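You operate a simulated robot arm through the tools that you are given. There is no shell and no other tool. Be economical: measure what you need, move in short steps, check, and stop when the job is done.

The job below is to be done with a simulated robot arm. You get a single attempt, and the scene is never put back.

TASK
Staple the white sheaf and clip it to the orange folder with the red clip.
Fine: fingers out of the slot, then one staple, in the corner; stand the sheaf in the folder's slot; leave the other sheaves and the teal clip.
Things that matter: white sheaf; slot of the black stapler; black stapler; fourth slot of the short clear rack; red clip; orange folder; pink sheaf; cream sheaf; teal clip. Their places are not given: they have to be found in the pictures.

The check looks at the end state, three seconds after you hand in, the way a careful person would. Anything else that was tipped, shoved, dropped, spilled or broken makes it a failure.

THE ROBOT
A 7-joint arm with a two-finger parallel gripper, fixed in place. Base frame: the origin is at the foot of the arm, x ahead of it, y to its left, z up; the work surface is at about z = 6. Readings come in mm, rad, newtons and seconds.
With the tool pointing down near the work surface it reaches from about 220 to 580 mm from the base axis. Its first joint turns from -1.152 to 1.152 rad. Payload 2.5 kg.
Tool frame: the origin (TCP) lies between the finger pads and is the grasp point; the fingertips stand 23 mm ahead of it; z points along the fingers, y is the line along which they close. Largest opening 94 mm; finger width 38, thickness 10; the body of the gripper, 54 by 96 mm, starts 39 mm behind the TCP.
Orientation is that of the tool frame in the base frame, as a unit quaternion [w, x, y, z]. With the fingers straight down and closing along the base's y, the tool's x points along the base's -x, its y along +y and its z along -z.

THE INTERFACE
- The arm moves only by the tool drive_tool. Its argument "increments" is a list that holds one entry, the list of rows, each a list of 7 numbers: the gripper command, from -1 (fully open) to 1 (shut), values between in proportion, then the shift along the tool's x, y, z in units of 50 mm (1.0 is 50 mm), then the turn, a rotation vector about the tool's x, y, z in units of 8 degrees (1.0 is 8 degrees). In form: [[[gripper, dx, dy, dz, ax, ay, az], ...]]. A call has 1 to 8 rows; each row shifts and turns the commanded pose from where the row before left it, along the tool's axes as they then stand. A call with a number of a shift or a turn outside -1 to 1 is refused whole. Each row takes 0.2 s and may step no farther than 50 mm and 0.15 rad from the row before; otherwise, or with a gripper value out of range, the whole call is refused. Where a pose cannot be reached the arm comes as near as it can. A force on the tool above 90 N (or 10 N above the force at the start of the call, whichever is more), or a blocked arm, ends the call early, and 0.2 s more pass. Each finger travels about 108 mm/s and halts on what it meets, pressing with about 25 N; the grip force reading is that of the motor and also rises with nothing between the fingers. The clock runs only during rows and for 0.2 s after the last one: add rows that do not move to give the fingers time. It gives the time, the measured TCP pose, the force on the tool (base axes), the opening and the grip force at its end, in the units of the frame above (readings bear some noise), and new pictures: "views" is both (left out), scene, wrist or none.
- Cameras (640 x 400 px; columns grow to the right, rows downward): "scene" is fixed at [106.1, -398.3, 549.8]; the picture's right is [0.91, -0.41, 0.00], its down [-0.21, -0.48, -0.85] and it looks along [0.35, 0.78, -0.52] (base axes); focal length 342 px, centre (320, 200). "wrist" rides on the gripper at [-39, 0, -44] in the tool frame; the picture's right is [0.00, -1.00, 0.00], its down [0.97, 0.00, -0.24] and it looks along [0.24, 0.00, 0.97] (tool axes); focal length 218 px, centre (320, 200).
- measure_at(camera, pixels): for up to 12 pixels [column, row] of the newest picture of that camera ("zoom" is the newest enlarged one), the place [x, y, z] in the base frame of the surface seen there, good to about 2 mm. The clock stands still meanwhile.
- close_up(camera, box): a new picture of the part [left, top, right, bottom] of that camera's present view, enlarged. The clock stands still meanwhile.
- hand_in(): hands the job in; it is judged then, once.

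Go step by step. Measure first, check grasps and placings, and put right what went wrong. The budget is 80 turns and 120 pictures, counting those below and the enlarged ones. Unless the task says otherwise, let go and move clear before handing in, and close with one line.

The tools are called after "Request:" as name(argument=value, ...) on one line, values as JSON. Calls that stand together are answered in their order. drive_tool: Moves the arm, as the interface text tells. Its arguments: {"type":"object","properties":{"increments":{"type":"array","items":{"type":"array","items":{"type":"array","items":{"type":"number"}}}},"views":{"type":"string","enum":["both","scene","wrist","none"]}},"required":["increments"]} The other tools are called the same way: measure_at (camera, pixels) gives the place of the surface under pixels of a picture; close_up (camera, box) takes an enlarged picture of a part of a camera's view; hand_in () hands the job in.

At the start:

```text
clock: 0.0
ee_pos: [334.9, 163.2, 346.0]
tool_rot: [0.0, 0.0, 1.0, 0.001]
ft_force: [-0.1, -0.1, -0.5]
gripper_width: 94.0
finger_force: 0.1
```

scene: 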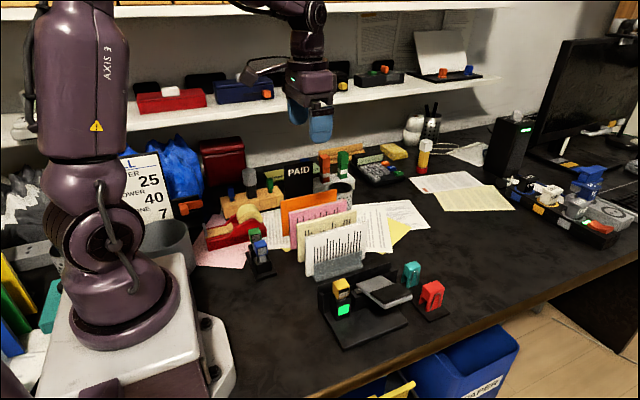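
wrist: 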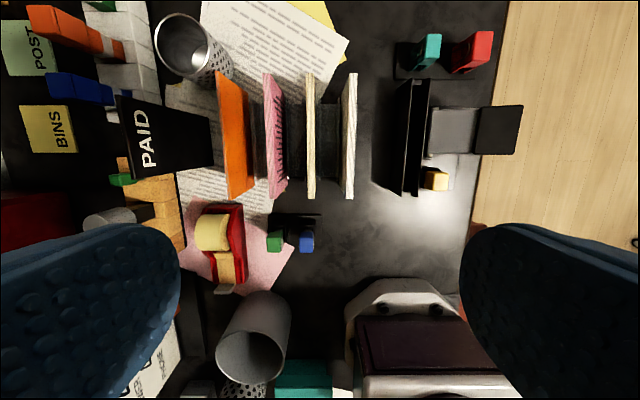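

The pictures show the rack with orange, pink, cream and white sheets (scene about 330,235), the black stapler (about 365,310) and the two clips (410,272 and 432,295). I'll enlarge these areas first.

Request:
close_up(camera="scene", box=[270, 180, 370, 290])

Request:
close_up(camera="scene", box=[310, 250, 460, 355])

Request:
close_up(camera="wrist", box=[200, 20, 540, 230])

```text
3.64 times, centred on (320, 235) of scene
```

zoom: 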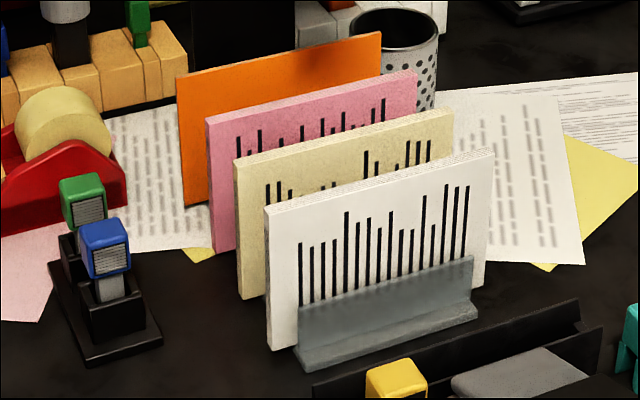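

```text
3.81 times, centred on (385, 302) of scene
```

zoom: 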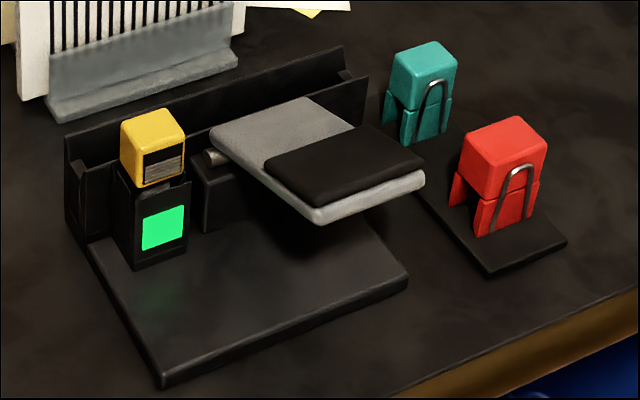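

```text
1.88 times, centred on (370, 125) of wrist
```

zoom: 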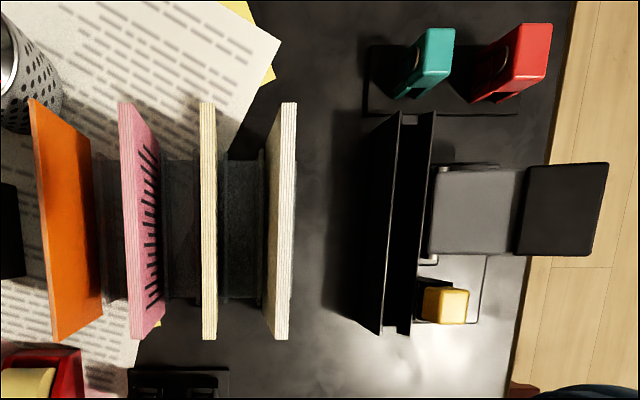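

The stapler has a channel between two walls along x, with a grey and black lever and a yellow cartridge with a green light. I'll measure the main points from the wrist zoom and the scene.

Request:
measure_at(camera="zoom", pixels=[[288, 104], [281, 336], [208, 104], [209, 336], [122, 104], [134, 336], [33, 102], [57, 337], [402, 113], [379, 333], [433, 113], [404, 333]])

Request:
measure_at(camera="zoom", pixels=[[435, 172], [430, 252], [520, 170], [606, 165], [592, 253], [518, 210], [450, 305], [440, 60], [530, 50], [550, 26], [388, 220], [408, 230]])

Request:
measure_at(camera="scene", pixels=[[306, 237], [365, 223], [308, 275], [338, 268], [432, 285], [437, 300], [428, 310], [412, 270], [340, 285], [385, 282], [397, 296], [345, 310]])

```text
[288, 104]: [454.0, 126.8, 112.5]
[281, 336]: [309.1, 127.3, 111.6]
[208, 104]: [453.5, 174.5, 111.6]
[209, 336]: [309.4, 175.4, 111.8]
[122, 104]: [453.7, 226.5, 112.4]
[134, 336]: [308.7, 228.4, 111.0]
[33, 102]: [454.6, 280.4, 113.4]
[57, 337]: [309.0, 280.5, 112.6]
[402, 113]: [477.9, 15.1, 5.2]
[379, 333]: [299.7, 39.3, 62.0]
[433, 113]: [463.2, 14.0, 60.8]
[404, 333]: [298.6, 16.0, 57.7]
```

```text
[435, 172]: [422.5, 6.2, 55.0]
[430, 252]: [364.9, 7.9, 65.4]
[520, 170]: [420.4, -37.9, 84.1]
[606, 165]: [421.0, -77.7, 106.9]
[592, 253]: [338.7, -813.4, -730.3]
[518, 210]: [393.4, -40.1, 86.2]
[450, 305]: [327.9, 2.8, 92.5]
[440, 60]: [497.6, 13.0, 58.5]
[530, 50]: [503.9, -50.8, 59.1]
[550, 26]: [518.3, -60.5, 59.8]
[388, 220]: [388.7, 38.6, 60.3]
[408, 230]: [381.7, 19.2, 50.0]
```

```text
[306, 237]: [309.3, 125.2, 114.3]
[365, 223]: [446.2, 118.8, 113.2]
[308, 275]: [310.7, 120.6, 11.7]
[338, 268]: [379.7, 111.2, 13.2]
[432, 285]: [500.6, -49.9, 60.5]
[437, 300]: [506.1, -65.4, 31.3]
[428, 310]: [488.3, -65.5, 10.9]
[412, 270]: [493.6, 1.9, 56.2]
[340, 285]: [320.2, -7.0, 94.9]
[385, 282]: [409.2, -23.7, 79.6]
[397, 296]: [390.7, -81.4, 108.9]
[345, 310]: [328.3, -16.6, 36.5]
```

The sheaf spans x 309–454 at y≈125 with its top at z 113; the slot runs x 298–463 between walls near y 16 and 39, with tops at z 61. I'll move over the stapler for a better look at the slot.

Request:
drive_tool(increments=[[[-1, -0.275, -0.68, 0.55, 0, 0, 0], [-1, -0.275, -0.68, 0.55, 0, 0, 0], [-1, -0.275, -0.68, 0.55, 0, 0, 0], [-1, -0.275, -0.68, 0.55, 0, 0, 0], [-1, 0, 0, 0, 0, 0, 0]]], views="wrist")

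```text
clock: 1.2
ee_pos: [389.9, 29.3, 233.7]
tool_rot: [0.0, 0.0, 1.0, -0.001]
ft_force: [0.3, -0.5, -0.2]
gripper_width: 94.1
finger_force: 0.0
```

wrist: 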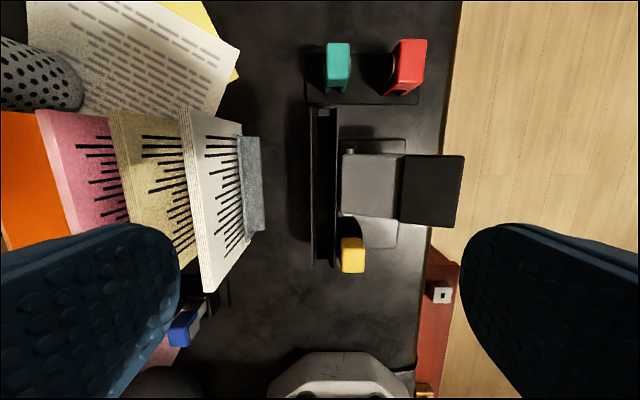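

Request:
close_up(camera="wrist", box=[290, 95, 480, 285])

Request:
close_up(camera="wrist", box=[295, 30, 445, 124])

```text
2.11 times, centred on (385, 190) of wrist
```

zoom: 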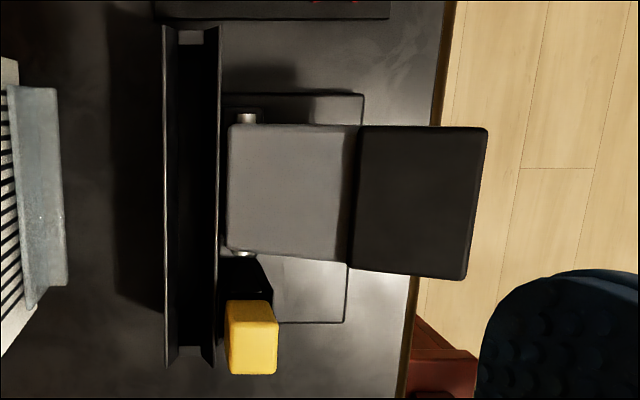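

```text
4.26 times, centred on (370, 77) of wrist
```

zoom: 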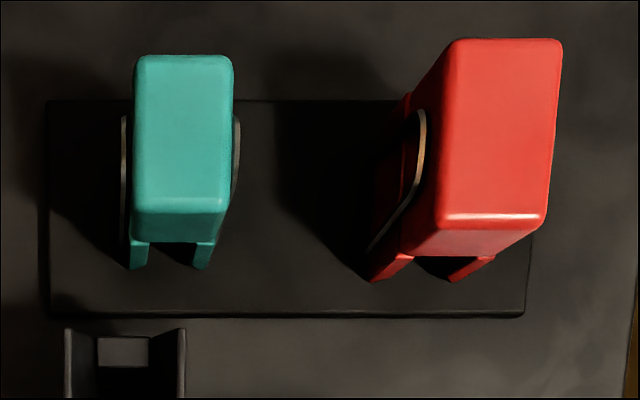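

Request:
measure_at(camera="zoom", pixels=[[140, 65], [225, 65], [140, 203], [222, 203], [460, 45], [555, 45], [440, 212], [545, 212], [380, 275], [480, 262], [125, 355], [125, 385]])

Request:
close_up(camera="wrist", box=[290, 98, 390, 160])

Request:
close_up(camera="wrist", box=[290, 215, 390, 277])

```text
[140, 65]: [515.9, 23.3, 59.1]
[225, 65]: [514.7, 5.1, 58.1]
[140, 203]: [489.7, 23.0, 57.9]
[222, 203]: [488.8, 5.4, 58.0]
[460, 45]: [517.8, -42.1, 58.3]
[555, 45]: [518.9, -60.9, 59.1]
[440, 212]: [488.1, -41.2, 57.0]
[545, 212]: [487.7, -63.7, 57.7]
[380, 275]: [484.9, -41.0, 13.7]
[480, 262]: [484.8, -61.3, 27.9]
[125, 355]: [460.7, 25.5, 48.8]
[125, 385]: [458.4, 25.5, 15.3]
```

```text
6.40 times, centred on (340, 129) of wrist
```

zoom: 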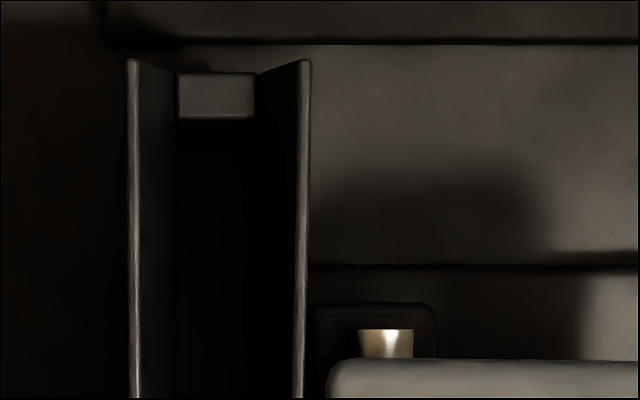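

```text
6.40 times, centred on (340, 246) of wrist
```

zoom: 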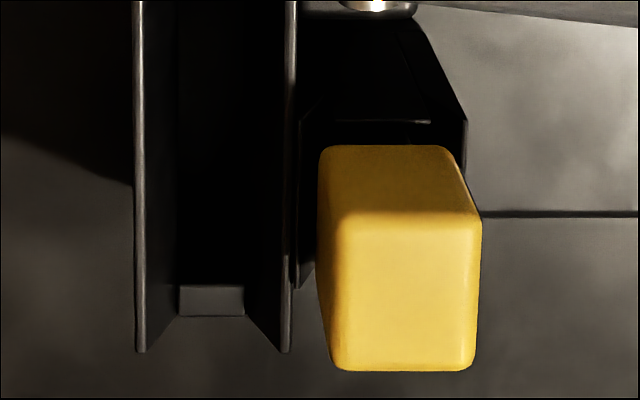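

Request:
measure_at(camera="zoom", pixels=[[212, 280], [212, 290], [212, 305], [183, 300], [240, 300], [180, 200], [242, 200], [138, 200], [289, 200], [212, 150], [390, 150], [390, 300]])

Request:
measure_at(camera="wrist", pixels=[[322, 113], [318, 111], [328, 111], [322, 120], [322, 160], [322, 200], [320, 240], [345, 205], [400, 214], [406, 160], [460, 160], [455, 222]])

Request:
measure_at(camera="scene", pixels=[[338, 276], [320, 290], [330, 290], [325, 300], [400, 262], [352, 285], [365, 289], [365, 283], [330, 310], [392, 305], [340, 320], [360, 300]])

```text
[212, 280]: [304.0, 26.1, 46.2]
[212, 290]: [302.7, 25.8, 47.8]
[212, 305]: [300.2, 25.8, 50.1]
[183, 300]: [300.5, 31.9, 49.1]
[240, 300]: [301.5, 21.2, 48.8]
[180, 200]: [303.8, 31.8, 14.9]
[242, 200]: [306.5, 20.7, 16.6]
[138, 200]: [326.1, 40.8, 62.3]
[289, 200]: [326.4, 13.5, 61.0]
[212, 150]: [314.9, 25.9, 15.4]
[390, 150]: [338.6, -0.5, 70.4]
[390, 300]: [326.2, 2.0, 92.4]
```

```text
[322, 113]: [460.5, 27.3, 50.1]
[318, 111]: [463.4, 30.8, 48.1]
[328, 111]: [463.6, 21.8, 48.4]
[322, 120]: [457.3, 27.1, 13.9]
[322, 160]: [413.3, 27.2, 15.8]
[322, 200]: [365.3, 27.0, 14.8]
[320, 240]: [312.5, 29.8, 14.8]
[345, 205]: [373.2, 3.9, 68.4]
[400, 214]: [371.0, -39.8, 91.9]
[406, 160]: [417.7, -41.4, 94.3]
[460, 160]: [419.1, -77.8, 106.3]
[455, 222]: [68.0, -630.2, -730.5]
```

```text
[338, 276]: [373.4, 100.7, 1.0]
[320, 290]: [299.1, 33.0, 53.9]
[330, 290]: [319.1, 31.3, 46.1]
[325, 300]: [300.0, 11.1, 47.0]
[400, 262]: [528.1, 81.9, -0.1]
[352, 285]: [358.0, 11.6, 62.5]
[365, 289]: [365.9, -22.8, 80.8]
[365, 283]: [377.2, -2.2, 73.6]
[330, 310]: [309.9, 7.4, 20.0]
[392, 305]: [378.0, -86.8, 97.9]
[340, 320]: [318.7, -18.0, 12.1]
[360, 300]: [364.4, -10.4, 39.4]
```

The slot floor is at z≈15, y 20.5–32, and x 304.5–459, with end blocks at both ends. Next I'll look down at the rack and its slots before grasping.

Request:
drive_tool(increments=[[[-1, 0, 0.9, -0.25, 0, 0, 0], [-1, 0, 0.9, -0.25, 0, 0, 0], [-1, 0, 0.9, -0.2, 0, 0, 0], [-1, 0, 0.9, 0, 0, 0, 0], [-1, 0, 0.5, 0, 0, 0, 0], [-1, 0, 0, 0, 0, 0, 0]]], views="wrist")

Request:
close_up(camera="wrist", box=[200, 70, 440, 230])

```text
clock: 2.6
ee_pos: [388.0, 233.4, 271.0]
tool_rot: [0.0, 0.0, 1.0, -0.001]
ft_force: [-0.6, 0.8, 0.0]
gripper_width: 94.2
finger_force: 0.1
```

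wrist: 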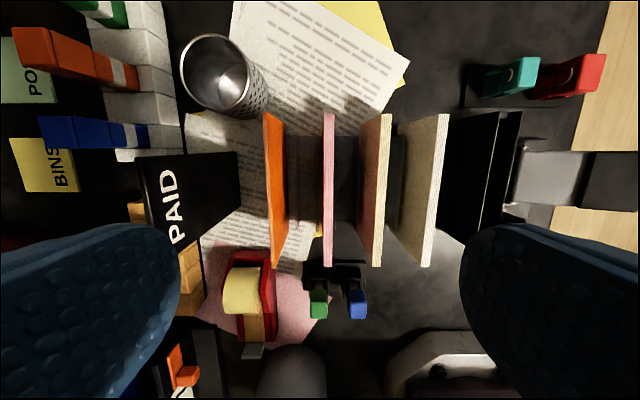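

```text
2.50 times, centred on (320, 150) of wrist
```

zoom: 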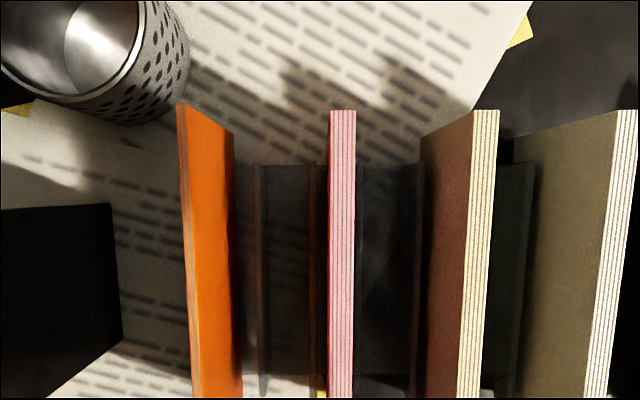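

Request:
measure_at(camera="zoom", pixels=[[180, 115], [188, 115], [331, 150], [353, 150], [472, 150], [497, 150], [613, 150], [635, 150], [257, 250], [265, 250], [312, 250], [288, 250]])

Request:
measure_at(camera="zoom", pixels=[[238, 350], [245, 300], [250, 250], [363, 250], [370, 250], [415, 250], [390, 250], [230, 300], [260, 170], [260, 385], [525, 250], [508, 250]])

Request:
measure_at(camera="scene", pixels=[[317, 278], [363, 264], [362, 252], [318, 264], [340, 262], [308, 278], [304, 240], [306, 260], [298, 235], [300, 262], [283, 206], [283, 230]])

```text
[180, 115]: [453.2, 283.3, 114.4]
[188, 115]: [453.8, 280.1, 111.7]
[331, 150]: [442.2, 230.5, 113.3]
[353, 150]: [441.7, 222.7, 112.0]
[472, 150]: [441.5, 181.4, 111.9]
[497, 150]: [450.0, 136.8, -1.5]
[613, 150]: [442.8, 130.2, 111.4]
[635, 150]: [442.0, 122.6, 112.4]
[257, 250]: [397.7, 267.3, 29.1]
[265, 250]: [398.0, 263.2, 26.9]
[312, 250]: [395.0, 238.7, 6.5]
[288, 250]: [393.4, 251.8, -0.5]
```

```text
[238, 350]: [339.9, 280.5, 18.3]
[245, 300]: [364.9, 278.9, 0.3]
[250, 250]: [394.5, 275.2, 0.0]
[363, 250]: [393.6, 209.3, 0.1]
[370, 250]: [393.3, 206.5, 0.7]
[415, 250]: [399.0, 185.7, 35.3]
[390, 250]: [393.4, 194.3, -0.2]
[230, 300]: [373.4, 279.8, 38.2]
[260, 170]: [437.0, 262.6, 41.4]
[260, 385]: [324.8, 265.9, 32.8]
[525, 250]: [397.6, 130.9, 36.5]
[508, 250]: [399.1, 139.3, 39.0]
```

```text
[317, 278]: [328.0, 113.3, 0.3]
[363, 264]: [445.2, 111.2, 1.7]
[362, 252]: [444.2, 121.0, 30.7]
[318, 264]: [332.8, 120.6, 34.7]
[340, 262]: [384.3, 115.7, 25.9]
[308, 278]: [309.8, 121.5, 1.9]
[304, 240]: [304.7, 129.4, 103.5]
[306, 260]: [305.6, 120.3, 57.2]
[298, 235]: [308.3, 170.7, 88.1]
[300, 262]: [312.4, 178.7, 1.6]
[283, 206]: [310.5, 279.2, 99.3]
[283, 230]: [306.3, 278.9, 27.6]
```

White sheaf is about 7.6 mm thick (y 122.6–130) with its bottom near z 12; the folder is at y≈280 with a near slot wall around y 264 and top z≈41. I'll look straight down into the folder's slot.

Request:
drive_tool(increments=[[[-1, 0, 0.4, 0.6, 0, 0, 0], [-1, 0, 0.34, 0.5, 0, 0, 0], [-1, 0, 0, 0, 0, 0, 0]]], views="wrist")

Request:
close_up(camera="wrist", box=[250, 60, 410, 160])

Request:
close_up(camera="wrist", box=[250, 160, 410, 260])

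```text
clock: 3.4
ee_pos: [390.1, 269.9, 212.4]
tool_rot: [0.0, 0.0, 1.0, 0.0]
ft_force: [-0.6, -0.8, -0.3]
gripper_width: 93.9
finger_force: 0.1
```

wrist: 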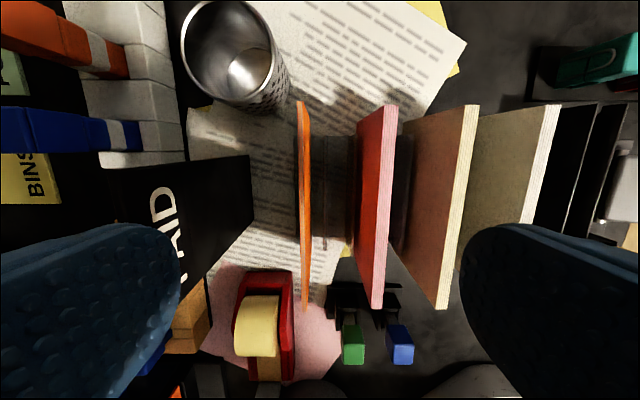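

```text
4.00 times, centred on (330, 110) of wrist
```

zoom: 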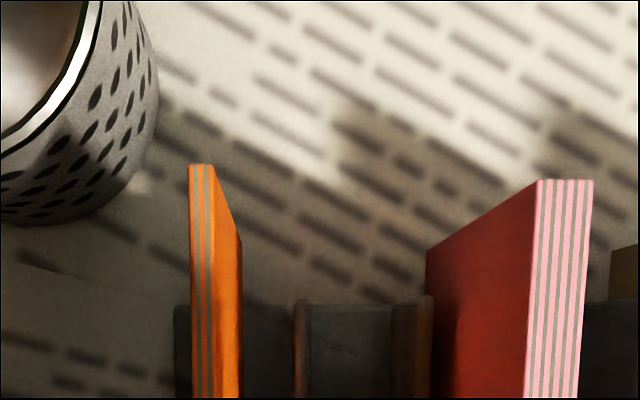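

```text
4.00 times, centred on (330, 210) of wrist
```

zoom: 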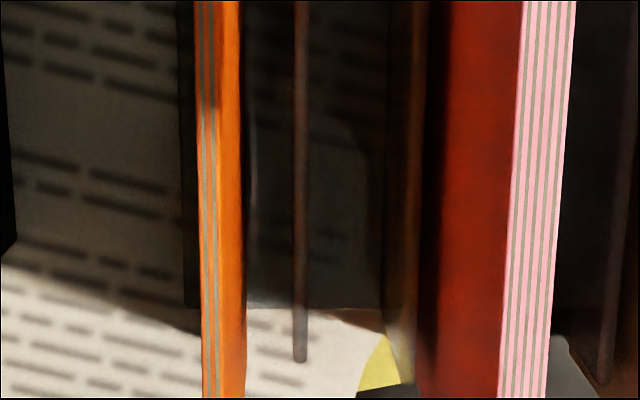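

Request:
measure_at(camera="zoom", pixels=[[246, 150], [250, 150], [256, 150], [264, 150], [272, 150], [280, 150], [288, 150], [294, 150], [300, 150], [306, 150], [316, 150], [190, 150]])

Request:
measure_at(camera="zoom", pixels=[[182, 150], [175, 150], [186, 250], [300, 355], [385, 150], [400, 150], [410, 150], [420, 150], [430, 150], [242, 150], [234, 150], [222, 150]])

```text
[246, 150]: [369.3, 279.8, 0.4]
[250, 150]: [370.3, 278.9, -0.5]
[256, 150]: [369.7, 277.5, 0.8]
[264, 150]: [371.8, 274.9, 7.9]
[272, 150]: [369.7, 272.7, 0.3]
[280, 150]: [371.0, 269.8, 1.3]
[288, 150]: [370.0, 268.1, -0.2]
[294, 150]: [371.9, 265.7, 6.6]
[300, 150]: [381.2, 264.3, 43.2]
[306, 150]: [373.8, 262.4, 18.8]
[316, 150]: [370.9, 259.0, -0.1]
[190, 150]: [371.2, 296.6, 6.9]
```

```text
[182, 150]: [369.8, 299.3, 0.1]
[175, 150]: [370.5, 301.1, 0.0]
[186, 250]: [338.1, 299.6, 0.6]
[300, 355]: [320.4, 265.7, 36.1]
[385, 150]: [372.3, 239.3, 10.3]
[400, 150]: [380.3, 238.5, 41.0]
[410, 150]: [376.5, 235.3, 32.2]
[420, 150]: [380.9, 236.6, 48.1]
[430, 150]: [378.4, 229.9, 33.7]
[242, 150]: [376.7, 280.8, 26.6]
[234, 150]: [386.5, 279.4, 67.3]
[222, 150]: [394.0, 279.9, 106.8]
```

The folder stands at y≈279.7–284 and the near wall of its slot is at y≈264, so there is about 13 mm on the near side. Now I'll go above the white sheaf with the fingers partly open so they miss the cream one.

Request:
drive_tool(increments=[[[0.1, 0.04, -0.718, 0, 0, 0, 0], [0.1, 0.04, -0.718, 0, 0, 0, 0], [0.1, 0.04, -0.718, 0, 0, 0, 0], [0.1, 0.04, -0.718, 0, 0, 0, 0], [0.1, 0, 0, 0.6, 0, 0, 0], [0.1, 0, 0, 0.6, 0, 0, 0], [0.1, 0, 0, 0, 0, 0, 0]]], views="both")

```text
clock: 5.0
ee_pos: [382.2, 126.4, 153.8]
tool_rot: [-0.001, 0.0, 1.0, 0.0]
ft_force: [-0.1, 0.4, 0.0]
gripper_width: 42.4
finger_force: 0.0
```

scene: 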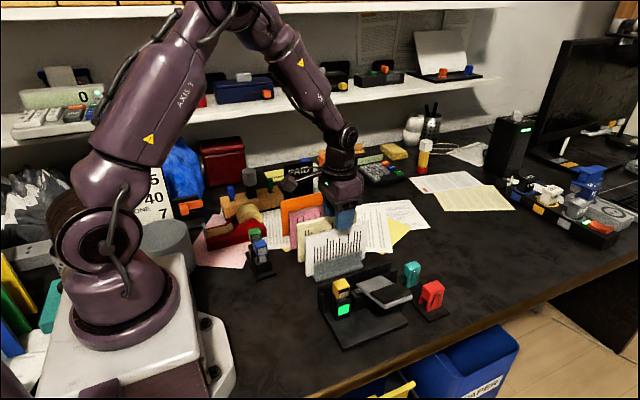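
wrist: 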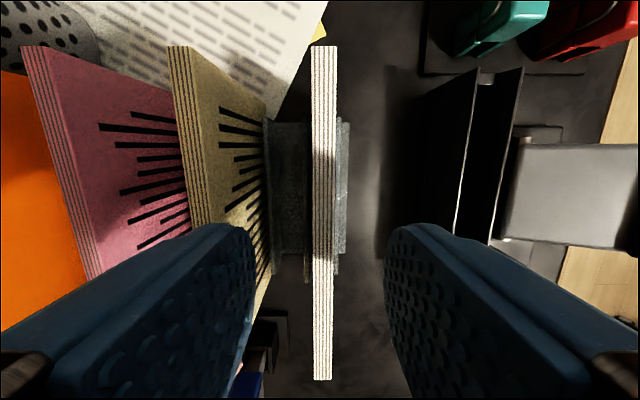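

The fingers straddle the sheaf (top edge at column 324) and clear the cream one. I'll lower and close.

Request:
drive_tool(increments=[[[0.1, 0, -0.02, 0.5, 0, 0, 0], [0.1, 0, 0, 0.54, 0, 0, 0], [0.1, 0, 0, 0, 0, 0, 0], [1, 0, 0, 0, 0, 0, 0], [1, 0, 0, 0, 0, 0, 0], [1, 0, 0, 0, 0, 0, 0]]], views="wrist")

```text
clock: 6.4
ee_pos: [378.7, 124.4, 103.2]
tool_rot: [0.0, 0.0, 1.0, 0.001]
ft_force: [0.2, 0.4, 0.8]
gripper_width: 8.6
finger_force: 25.3
```

wrist: 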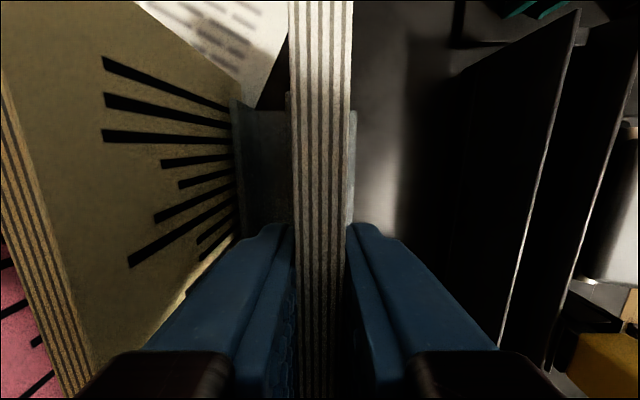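

The grip is firm at 8.6 mm and 25 N. I'll lift straight up about 85 mm.

Request:
drive_tool(increments=[[[1, 0, 0, -0.3, 0, 0, 0], [1, 0, 0, -0.5, 0, 0, 0], [1, 0, 0, -0.5, 0, 0, 0], [1, 0, 0, -0.4, 0, 0, 0], [1, 0, 0, 0, 0, 0, 0], [1, 0, 0, 0, 0, 0, 0]]], views="scene")

Request:
close_up(camera="scene", box=[270, 170, 400, 290])

```text
clock: 7.8
ee_pos: [382.7, 126.2, 187.8]
tool_rot: [0.0, 0.0, 1.0, 0.0]
ft_force: [-0.8, 0.1, -0.4]
gripper_width: 8.0
finger_force: 24.9
```

scene: 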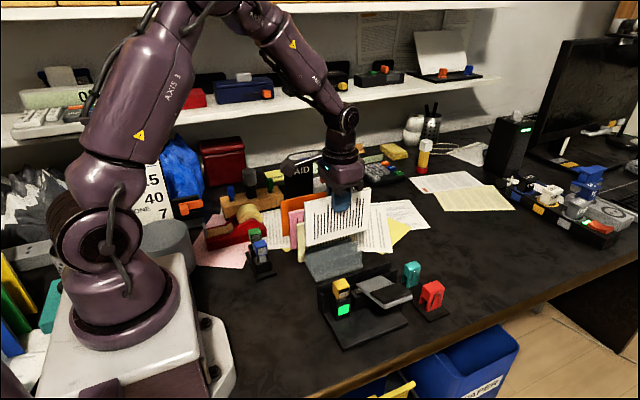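

```text
3.33 times, centred on (335, 230) of scene
```

zoom: 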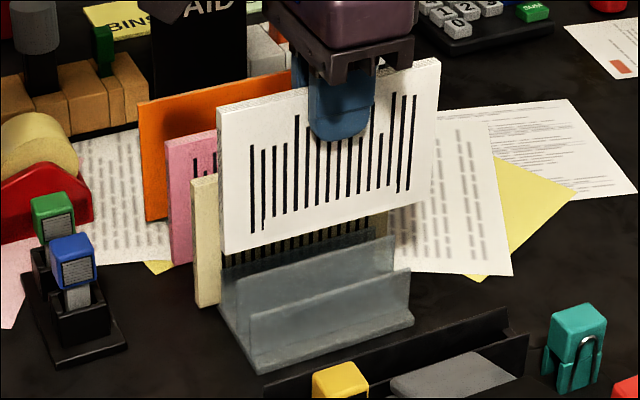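

Request:
measure_at(camera="zoom", pixels=[[222, 250], [425, 205], [218, 108], [438, 62], [223, 320], [250, 370], [412, 322], [410, 270], [395, 237], [248, 315], [225, 268], [236, 350]])

```text
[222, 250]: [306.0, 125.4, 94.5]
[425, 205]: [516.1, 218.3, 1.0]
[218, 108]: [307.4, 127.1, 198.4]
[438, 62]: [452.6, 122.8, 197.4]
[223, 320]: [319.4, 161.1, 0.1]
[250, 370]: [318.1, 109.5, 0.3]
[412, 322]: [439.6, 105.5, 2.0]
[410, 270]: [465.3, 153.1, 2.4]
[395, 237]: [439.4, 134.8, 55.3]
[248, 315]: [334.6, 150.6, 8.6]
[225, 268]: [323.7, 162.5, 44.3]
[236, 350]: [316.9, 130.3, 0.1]
```

The sheaf is held with its bottom at z≈94 and spans x 307–452. I'll carry it over the stapler slot (y≈26.3) and look.

Request:
drive_tool(increments=[[[1, 0, -0.66, 0, 0, 0, 0], [1, 0, -0.67, 0, 0, 0, 0], [1, -0.02, -0.66, 0, 0, 0, 0], [1, 0, 0, 0, 0, 0, 0], [1, 0, 0, 0.3, 0, 0, 0], [1, 0, 0, 0, 0, 0, 0]]], views="both")

Request:
close_up(camera="scene", box=[300, 200, 430, 340])

```text
clock: 9.2
ee_pos: [381.7, 25.6, 173.4]
tool_rot: [0.0, 0.0, 1.0, 0.0]
ft_force: [-0.1, 0.5, -0.4]
gripper_width: 8.8
finger_force: 24.9
```

scene: 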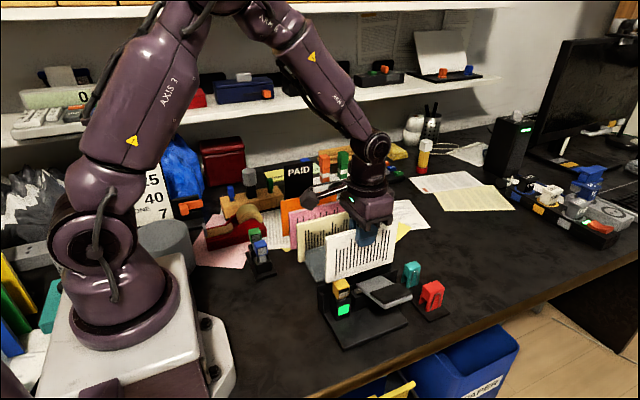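
wrist: 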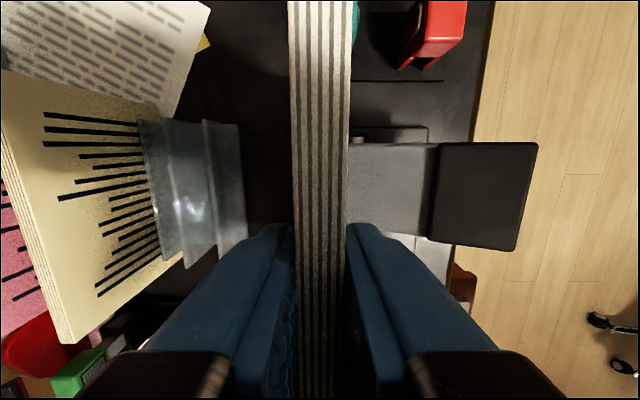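

```text
2.86 times, centred on (365, 270) of scene
```

zoom: 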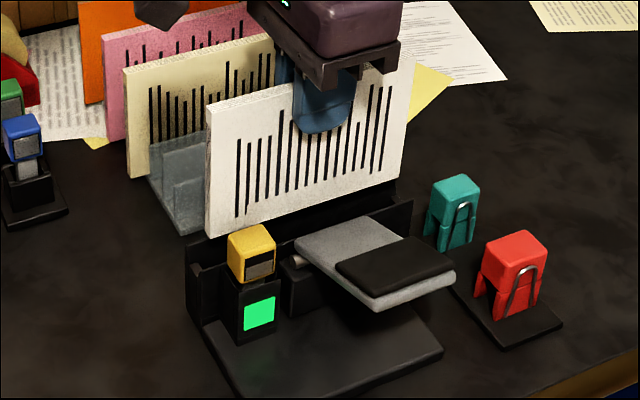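

Request:
measure_at(camera="zoom", pixels=[[208, 110], [212, 230], [398, 175], [412, 90], [230, 180], [385, 80], [260, 200], [390, 150]])

Request:
measure_at(camera="wrist", pixels=[[291, 120], [348, 120], [320, 120], [320, 10]])

```text
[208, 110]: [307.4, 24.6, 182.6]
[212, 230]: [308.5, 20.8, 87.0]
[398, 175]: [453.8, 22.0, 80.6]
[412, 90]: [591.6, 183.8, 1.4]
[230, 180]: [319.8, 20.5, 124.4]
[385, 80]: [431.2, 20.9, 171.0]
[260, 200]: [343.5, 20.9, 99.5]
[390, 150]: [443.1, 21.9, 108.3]
```

```text
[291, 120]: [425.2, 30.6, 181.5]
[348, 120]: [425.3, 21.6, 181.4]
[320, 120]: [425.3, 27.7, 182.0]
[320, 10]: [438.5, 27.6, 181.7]
```

The sheaf is at y 21.3–30 and x 308–454, lined up with the slot. I'll lower about 55 mm and then creep down.

Request:
drive_tool(increments=[[[1, 0, 0.01, 0.3, 0, 0, 0], [1, 0, 0, 0.4, 0, 0, 0], [1, 0, 0, 0.3, 0, 0, 0], [1, 0, 0, 0.14, 0, 0, 0], [1, 0, 0, 0.06, 0, 0, 0], [1, 0, 0, 0, 0, 0, 0]]], views="scene")

Request:
close_up(camera="scene", box=[300, 220, 420, 340])

```text
clock: 10.6
ee_pos: [382.0, 27.0, 115.4]
tool_rot: [0.001, 0.0, 1.0, 0.0]
ft_force: [0.1, -0.3, -1.8]
gripper_width: 8.9
finger_force: 25.1
```

scene: 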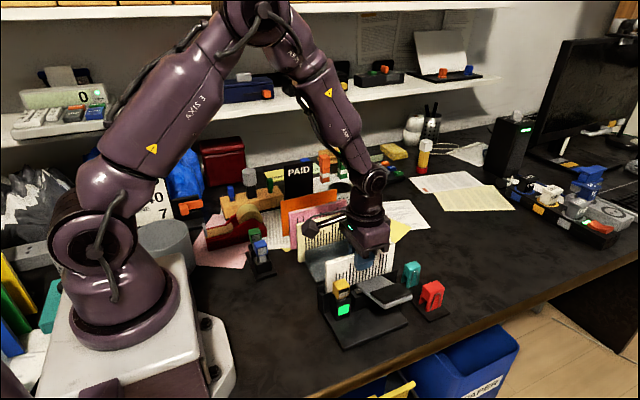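

```text
3.33 times, centred on (360, 280) of scene
```

zoom: 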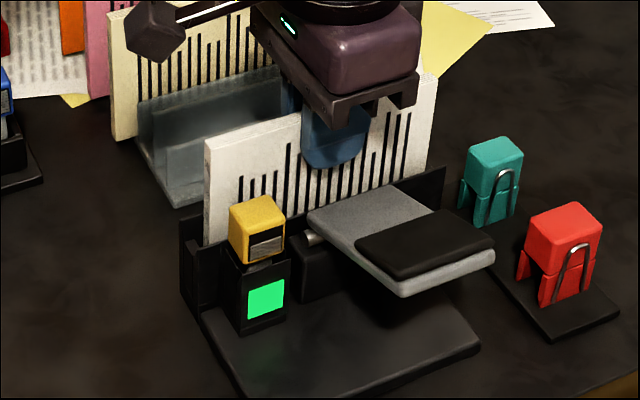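

It is in the slot with about 8 mm left to go. I'll creep down until it seats.

Request:
drive_tool(increments=[[[1, 0, 0, 0.08, 0, 0, 0], [1, 0, 0, 0.04, 0, 0, 0], [1, 0, 0, 0.03, 0, 0, 0], [1, 0, 0, 0, 0, 0, 0]]], views="none")

```text
clock: 11.6
ee_pos: [383.7, 27.0, 106.5]
tool_rot: [0.003, -0.001, 1.0, 0.0]
ft_force: [3.0, -0.3, 23.9]
gripper_width: 8.9
finger_force: 25.2
```

A 24 N upward force at z 106.5 shows the sheaf is on the slot floor. I'll open slightly and lift the fingers clear.

Request:
drive_tool(increments=[[[0.53, 0, 0, 0, 0, 0, 0], [0.53, 0, 0, 0, 0, 0, 0], [0.53, 0, 0, -0.5, 0, 0, 0], [0.53, 0, 0, -0.9, 0, 0, 0], [0.53, 0, 0, -0.9, 0, 0, 0], [0.53, 0, 0, 0, 0, 0, 0]]], views="both")

Request:
close_up(camera="scene", box=[300, 220, 420, 340])

Request:
close_up(camera="wrist", box=[240, 40, 500, 300])

```text
clock: 13.0
ee_pos: [379.7, 25.5, 220.4]
tool_rot: [0.0, 0.001, 1.0, -0.001]
ft_force: [0.3, 0.2, 0.6]
gripper_width: 22.0
finger_force: 0.1
```

scene: 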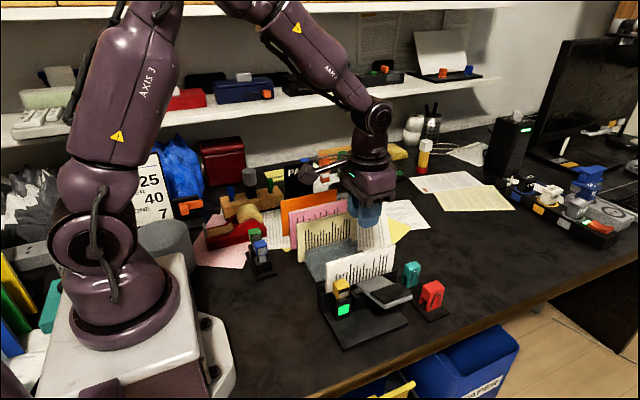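
wrist: 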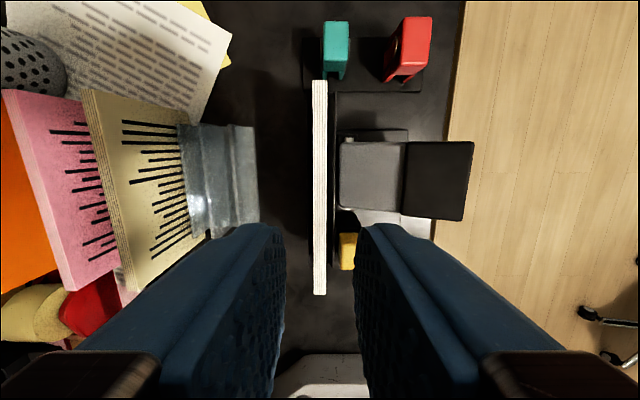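

```text
3.33 times, centred on (360, 280) of scene
```

zoom: 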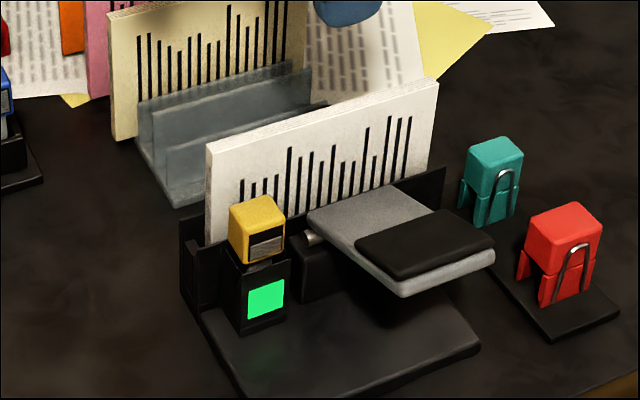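

```text
1.54 times, centred on (370, 170) of wrist
```

zoom: 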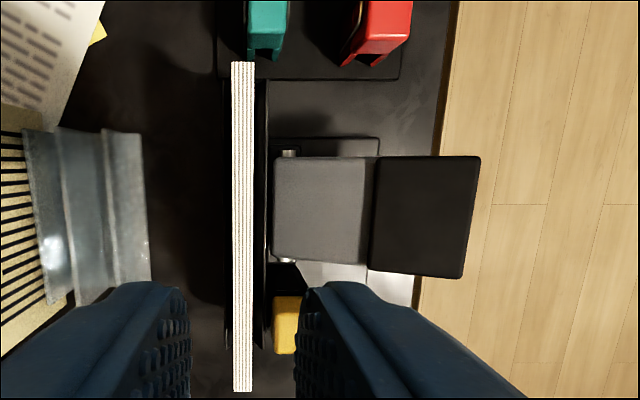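

The sheaf stands alone in the slot and the light is green. I'll close the fingers and move above the black lever pad (about x 393, y −63, z 101).

Request:
drive_tool(increments=[[[1, -0.1, -0.6, 0, 0, 0, 0], [1, -0.1, -0.6, 0, 0, 0, 0], [1, -0.04, -0.58, 0, 0, 0, 0], [1, 0, 0, 0.8, 0, 0, 0], [1, 0, 0, 0.8, 0, 0, 0], [1, 0, 0, 0, 0, 0, 0]]], views="both")

Request:
close_up(camera="scene", box=[310, 210, 450, 350])

```text
clock: 14.4
ee_pos: [392.4, -64.2, 141.1]
tool_rot: [0.0, 0.0, 1.0, 0.0]
ft_force: [0.5, -0.7, 0.1]
gripper_width: 0.2
finger_force: 25.3
```

scene: 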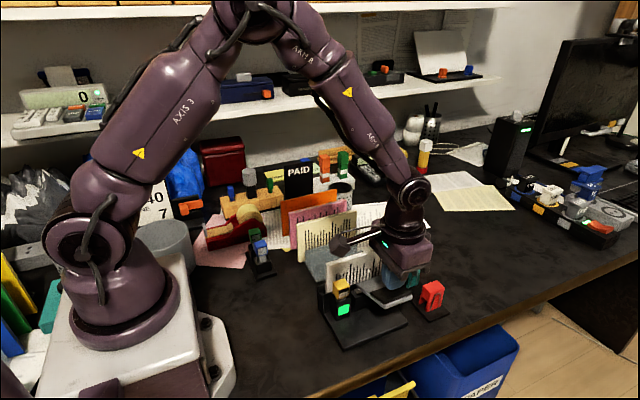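
wrist: 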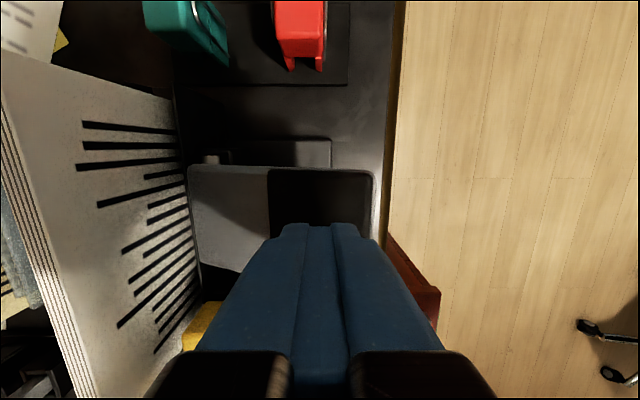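

```text
2.86 times, centred on (380, 280) of scene
```

zoom: 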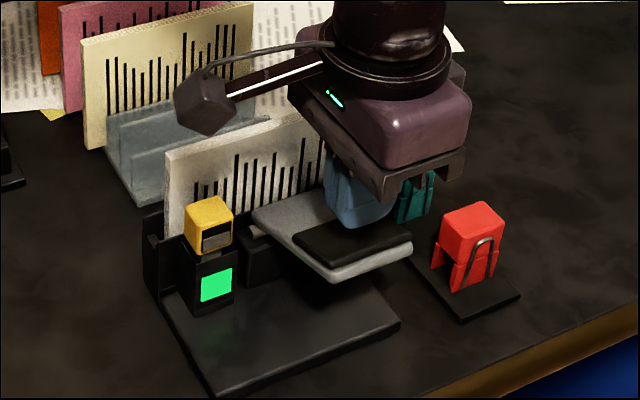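

The tips are over the black pad. I'll press down in small steps and watch the force.

Request:
drive_tool(increments=[[[1, 0, 0, 0.2, 0, 0, 0], [1, 0, 0, 0.14, 0, 0, 0], [1, 0, 0, 0.1, 0, 0, 0], [1, 0, 0, 0.1, 0, 0, 0]]], views="scene")

Request:
close_up(camera="scene", box=[310, 210, 450, 350])

```text
clock: 15.4
ee_pos: [394.7, -65.3, 113.8]
tool_rot: [0.001, 0.001, 1.0, -0.001]
ft_force: [-1.5, -9.8, 15.1]
gripper_width: 0.0
finger_force: 25.0
```

scene: 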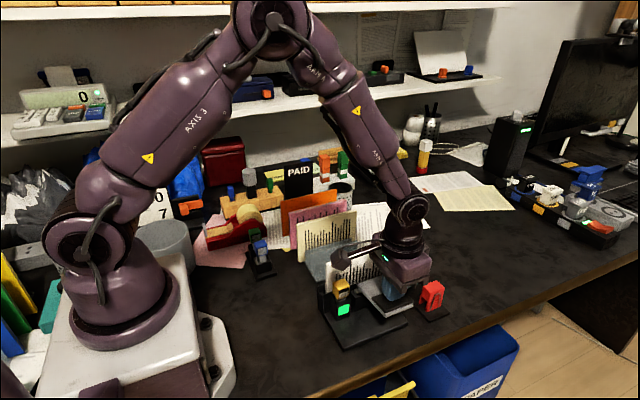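

```text
2.86 times, centred on (380, 280) of scene
```

zoom: 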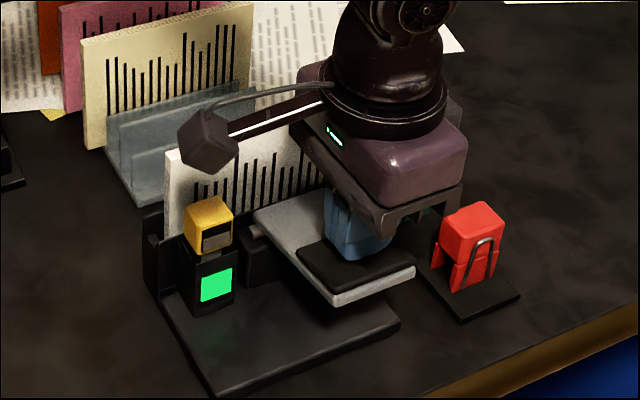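

The lever is yielding at 15 N and the light has not changed. I'll keep pressing.

Request:
drive_tool(increments=[[[1, 0, 0, 0.1, 0, 0, 0], [1, 0, 0, 0.1, 0, 0, 0], [1, 0, 0, 0.1, 0, 0, 0]]], views="scene")

Request:
close_up(camera="scene", box=[310, 210, 450, 350])

```text
clock: 16.2
ee_pos: [394.9, -65.2, 100.7]
tool_rot: [0.001, 0.001, 1.0, -0.002]
ft_force: [-3.5, -20.4, 38.3]
gripper_width: 0.0
finger_force: 24.7
```

scene: 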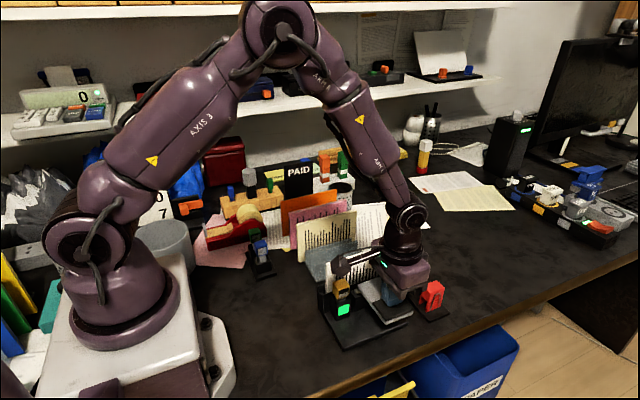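

```text
2.86 times, centred on (380, 280) of scene
```

zoom: 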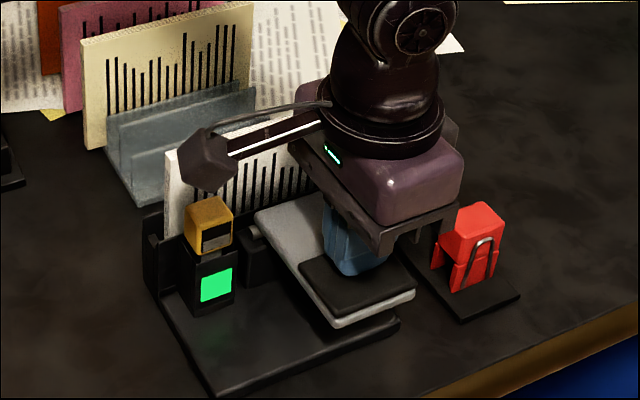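

The lever is still going down at 38 N. The block on the gripper's stalk (zoom about 207,155) looks near the sheaf, so I'll measure it first.

Request:
measure_at(camera="zoom", pixels=[[207, 150], [215, 180], [190, 175], [205, 130], [270, 95], [350, 300], [400, 300], [285, 230], [208, 210], [175, 160]])

```text
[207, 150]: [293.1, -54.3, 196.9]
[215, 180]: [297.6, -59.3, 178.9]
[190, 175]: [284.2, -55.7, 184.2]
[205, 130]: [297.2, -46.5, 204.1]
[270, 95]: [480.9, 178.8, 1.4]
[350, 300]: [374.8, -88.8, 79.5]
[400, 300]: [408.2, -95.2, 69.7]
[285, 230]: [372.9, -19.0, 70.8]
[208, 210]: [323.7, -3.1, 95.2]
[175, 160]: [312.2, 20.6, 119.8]
```

The block is well clear (z≈180, y −55). I'll keep pressing.

Request:
drive_tool(increments=[[[1, 0, 0, 0.08, 0, 0, 0], [1, 0, 0, 0.08, 0, 0, 0]]], views="scene")

Request:
close_up(camera="scene", box=[310, 210, 450, 350])

```text
clock: 16.7
ee_pos: [395.1, -64.3, 101.3]
tool_rot: [0.001, 0.001, 1.0, -0.001]
ft_force: [-11.0, 3.5, 29.5]
gripper_width: 0.0
finger_force: 24.4
stopped in row 2: the force on the tool passed its limit (the readings are from after the stop); the commanded pose is now the measured one
```

scene: 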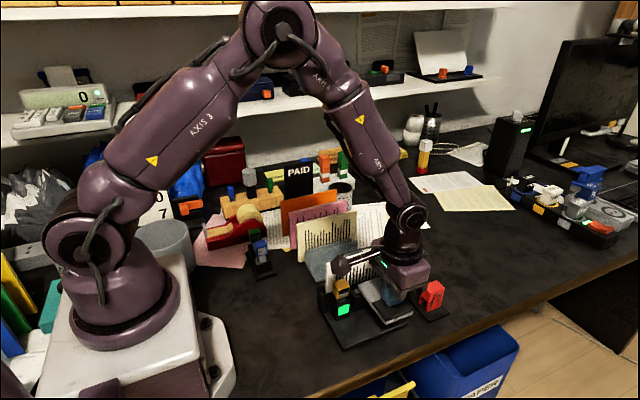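

```text
2.86 times, centred on (380, 280) of scene
```

zoom: 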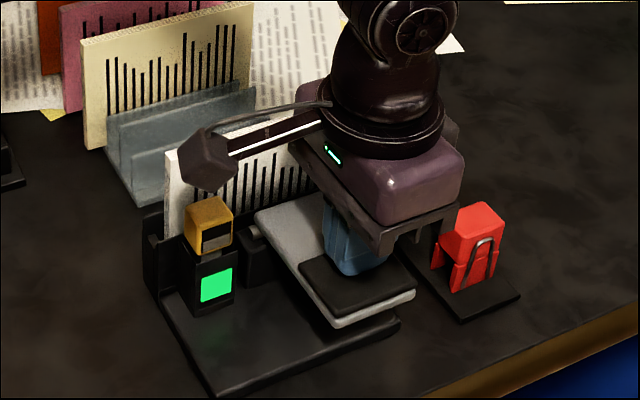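

The force limit tripped, so the lever hit its stop. I'll lift off and look for the staple.

Request:
drive_tool(increments=[[[1, 0, 0, -0.4, 0, 0, 0], [1, 0, 0, -0.8, 0, 0, 0], [1, 0, 0, -0.8, 0, 0, 0], [1, -0.3, -0.6, -0.5, 0, 0, 0], [1, -0.3, -0.6, 0, 0, 0, 0], [1, 0, 0, 0, 0, 0, 0]]], views="both")

Request:
close_up(camera="scene", box=[310, 230, 410, 340])

```text
clock: 18.1
ee_pos: [426.4, -124.0, 223.7]
tool_rot: [0.001, 0.001, 1.0, -0.001]
ft_force: [-0.2, -0.2, 0.4]
gripper_width: 0.0
finger_force: 25.4
```

scene: 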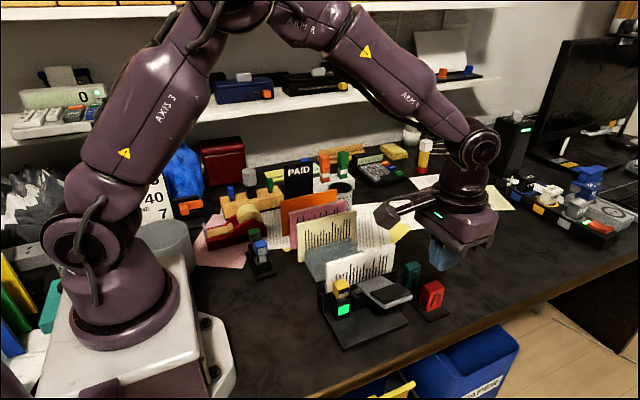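
wrist: 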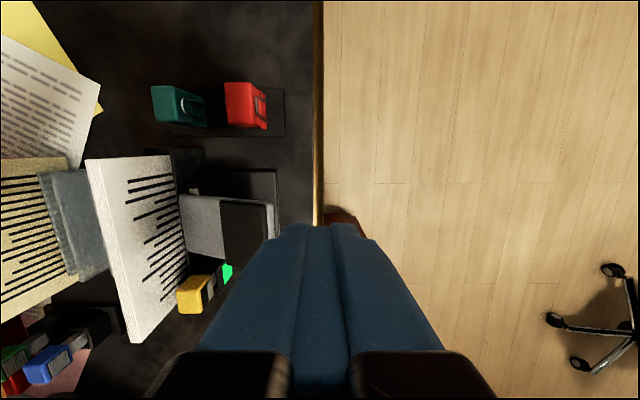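

```text
3.64 times, centred on (360, 285) of scene
```

zoom: 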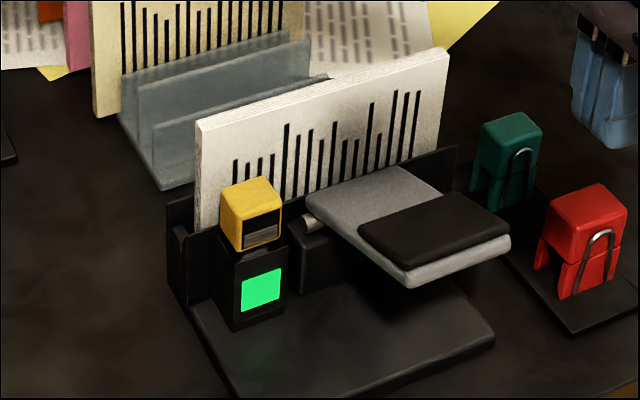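

The lever sprang back and the yellow head hides that corner. I'll regrasp the sheaf and lift it to check the staple.

Request:
drive_tool(increments=[[[0.45, 0.225, 0.75, 0, 0, 0, 0], [0.45, 0.225, 0.75, 0, 0, 0, 0], [0.45, 0.225, 0.75, 0, 0, 0, 0], [0.45, 0.225, 0.75, 0, 0, 0, 0], [0.45, 0, 0, 0.6, 0, 0, 0], [0.45, 0, 0, 0.6, 0, 0, 0], [0.45, 0, 0, 0, 0, 0, 0]]], views="wrist")

Request:
measure_at(camera="wrist", pixels=[[320, 120], [320, 150], [320, 100]])

```text
clock: 19.7
ee_pos: [381.3, 26.0, 163.4]
tool_rot: [0.002, 0.001, 1.0, -0.001]
ft_force: [0.3, 0.7, 0.0]
gripper_width: 25.9
finger_force: 0.0
```

wrist: 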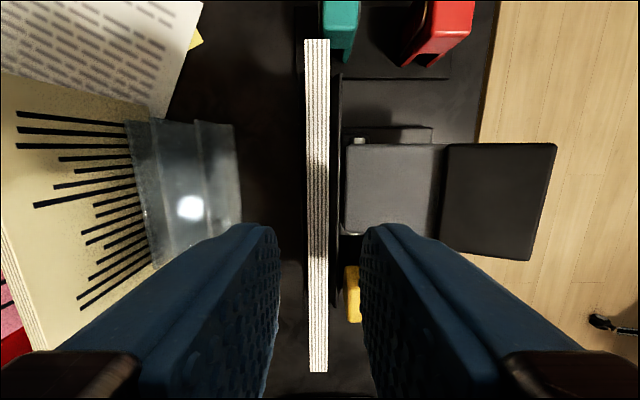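

```text
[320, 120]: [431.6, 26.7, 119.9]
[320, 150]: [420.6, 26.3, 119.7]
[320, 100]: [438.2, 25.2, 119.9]
```

Request:
drive_tool(increments=[[[0.45, 0, 0.02, 0.6, 0, 0, 0], [0.45, 0, 0, 0.5, 0, 0, 0], [0.45, 0, 0, 0, 0, 0, 0], [1, 0, 0, 0, 0, 0, 0], [1, 0, 0, 0, 0, 0, 0], [1, 0, 0, 0, 0, 0, 0]]], views="none")

Request:
drive_tool(increments=[[[1, 0, 0, -0.2, 0, 0, 0], [1, 0, 0, -0.5, 0, 0, 0], [1, 0, 0, -0.6, 0, 0, 0], [1, 0, 0, -0.5, 0, 0, 0], [1, 0, 0, 0, 0, 0, 0]]], views="scene")

Request:
close_up(camera="scene", box=[310, 190, 410, 320])

```text
clock: 21.1
ee_pos: [381.3, 27.4, 107.6]
tool_rot: [0.001, 0.001, 1.0, -0.001]
ft_force: [0.4, -0.4, 0.8]
gripper_width: 8.9
finger_force: 25.8
```

```text
clock: 22.3
ee_pos: [381.5, 25.1, 199.4]
tool_rot: [0.002, 0.001, 1.0, -0.001]
ft_force: [-0.5, -0.5, -0.7]
gripper_width: 8.9
finger_force: 24.5
```

scene: 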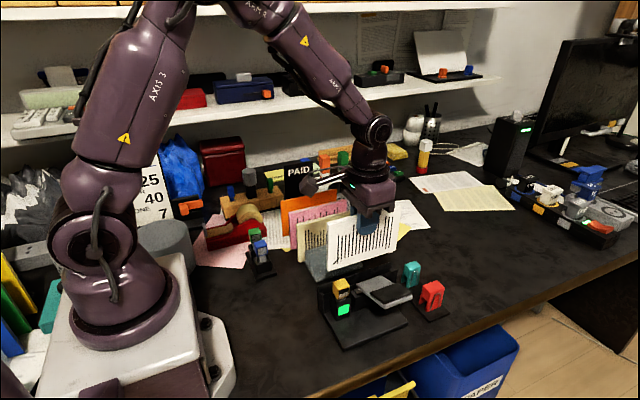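

```text
3.08 times, centred on (360, 255) of scene
```

zoom: 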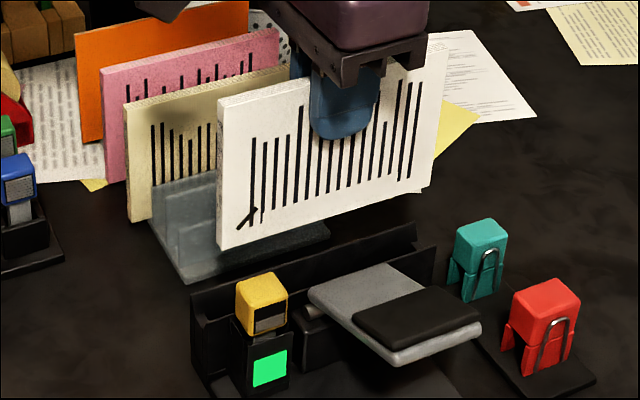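

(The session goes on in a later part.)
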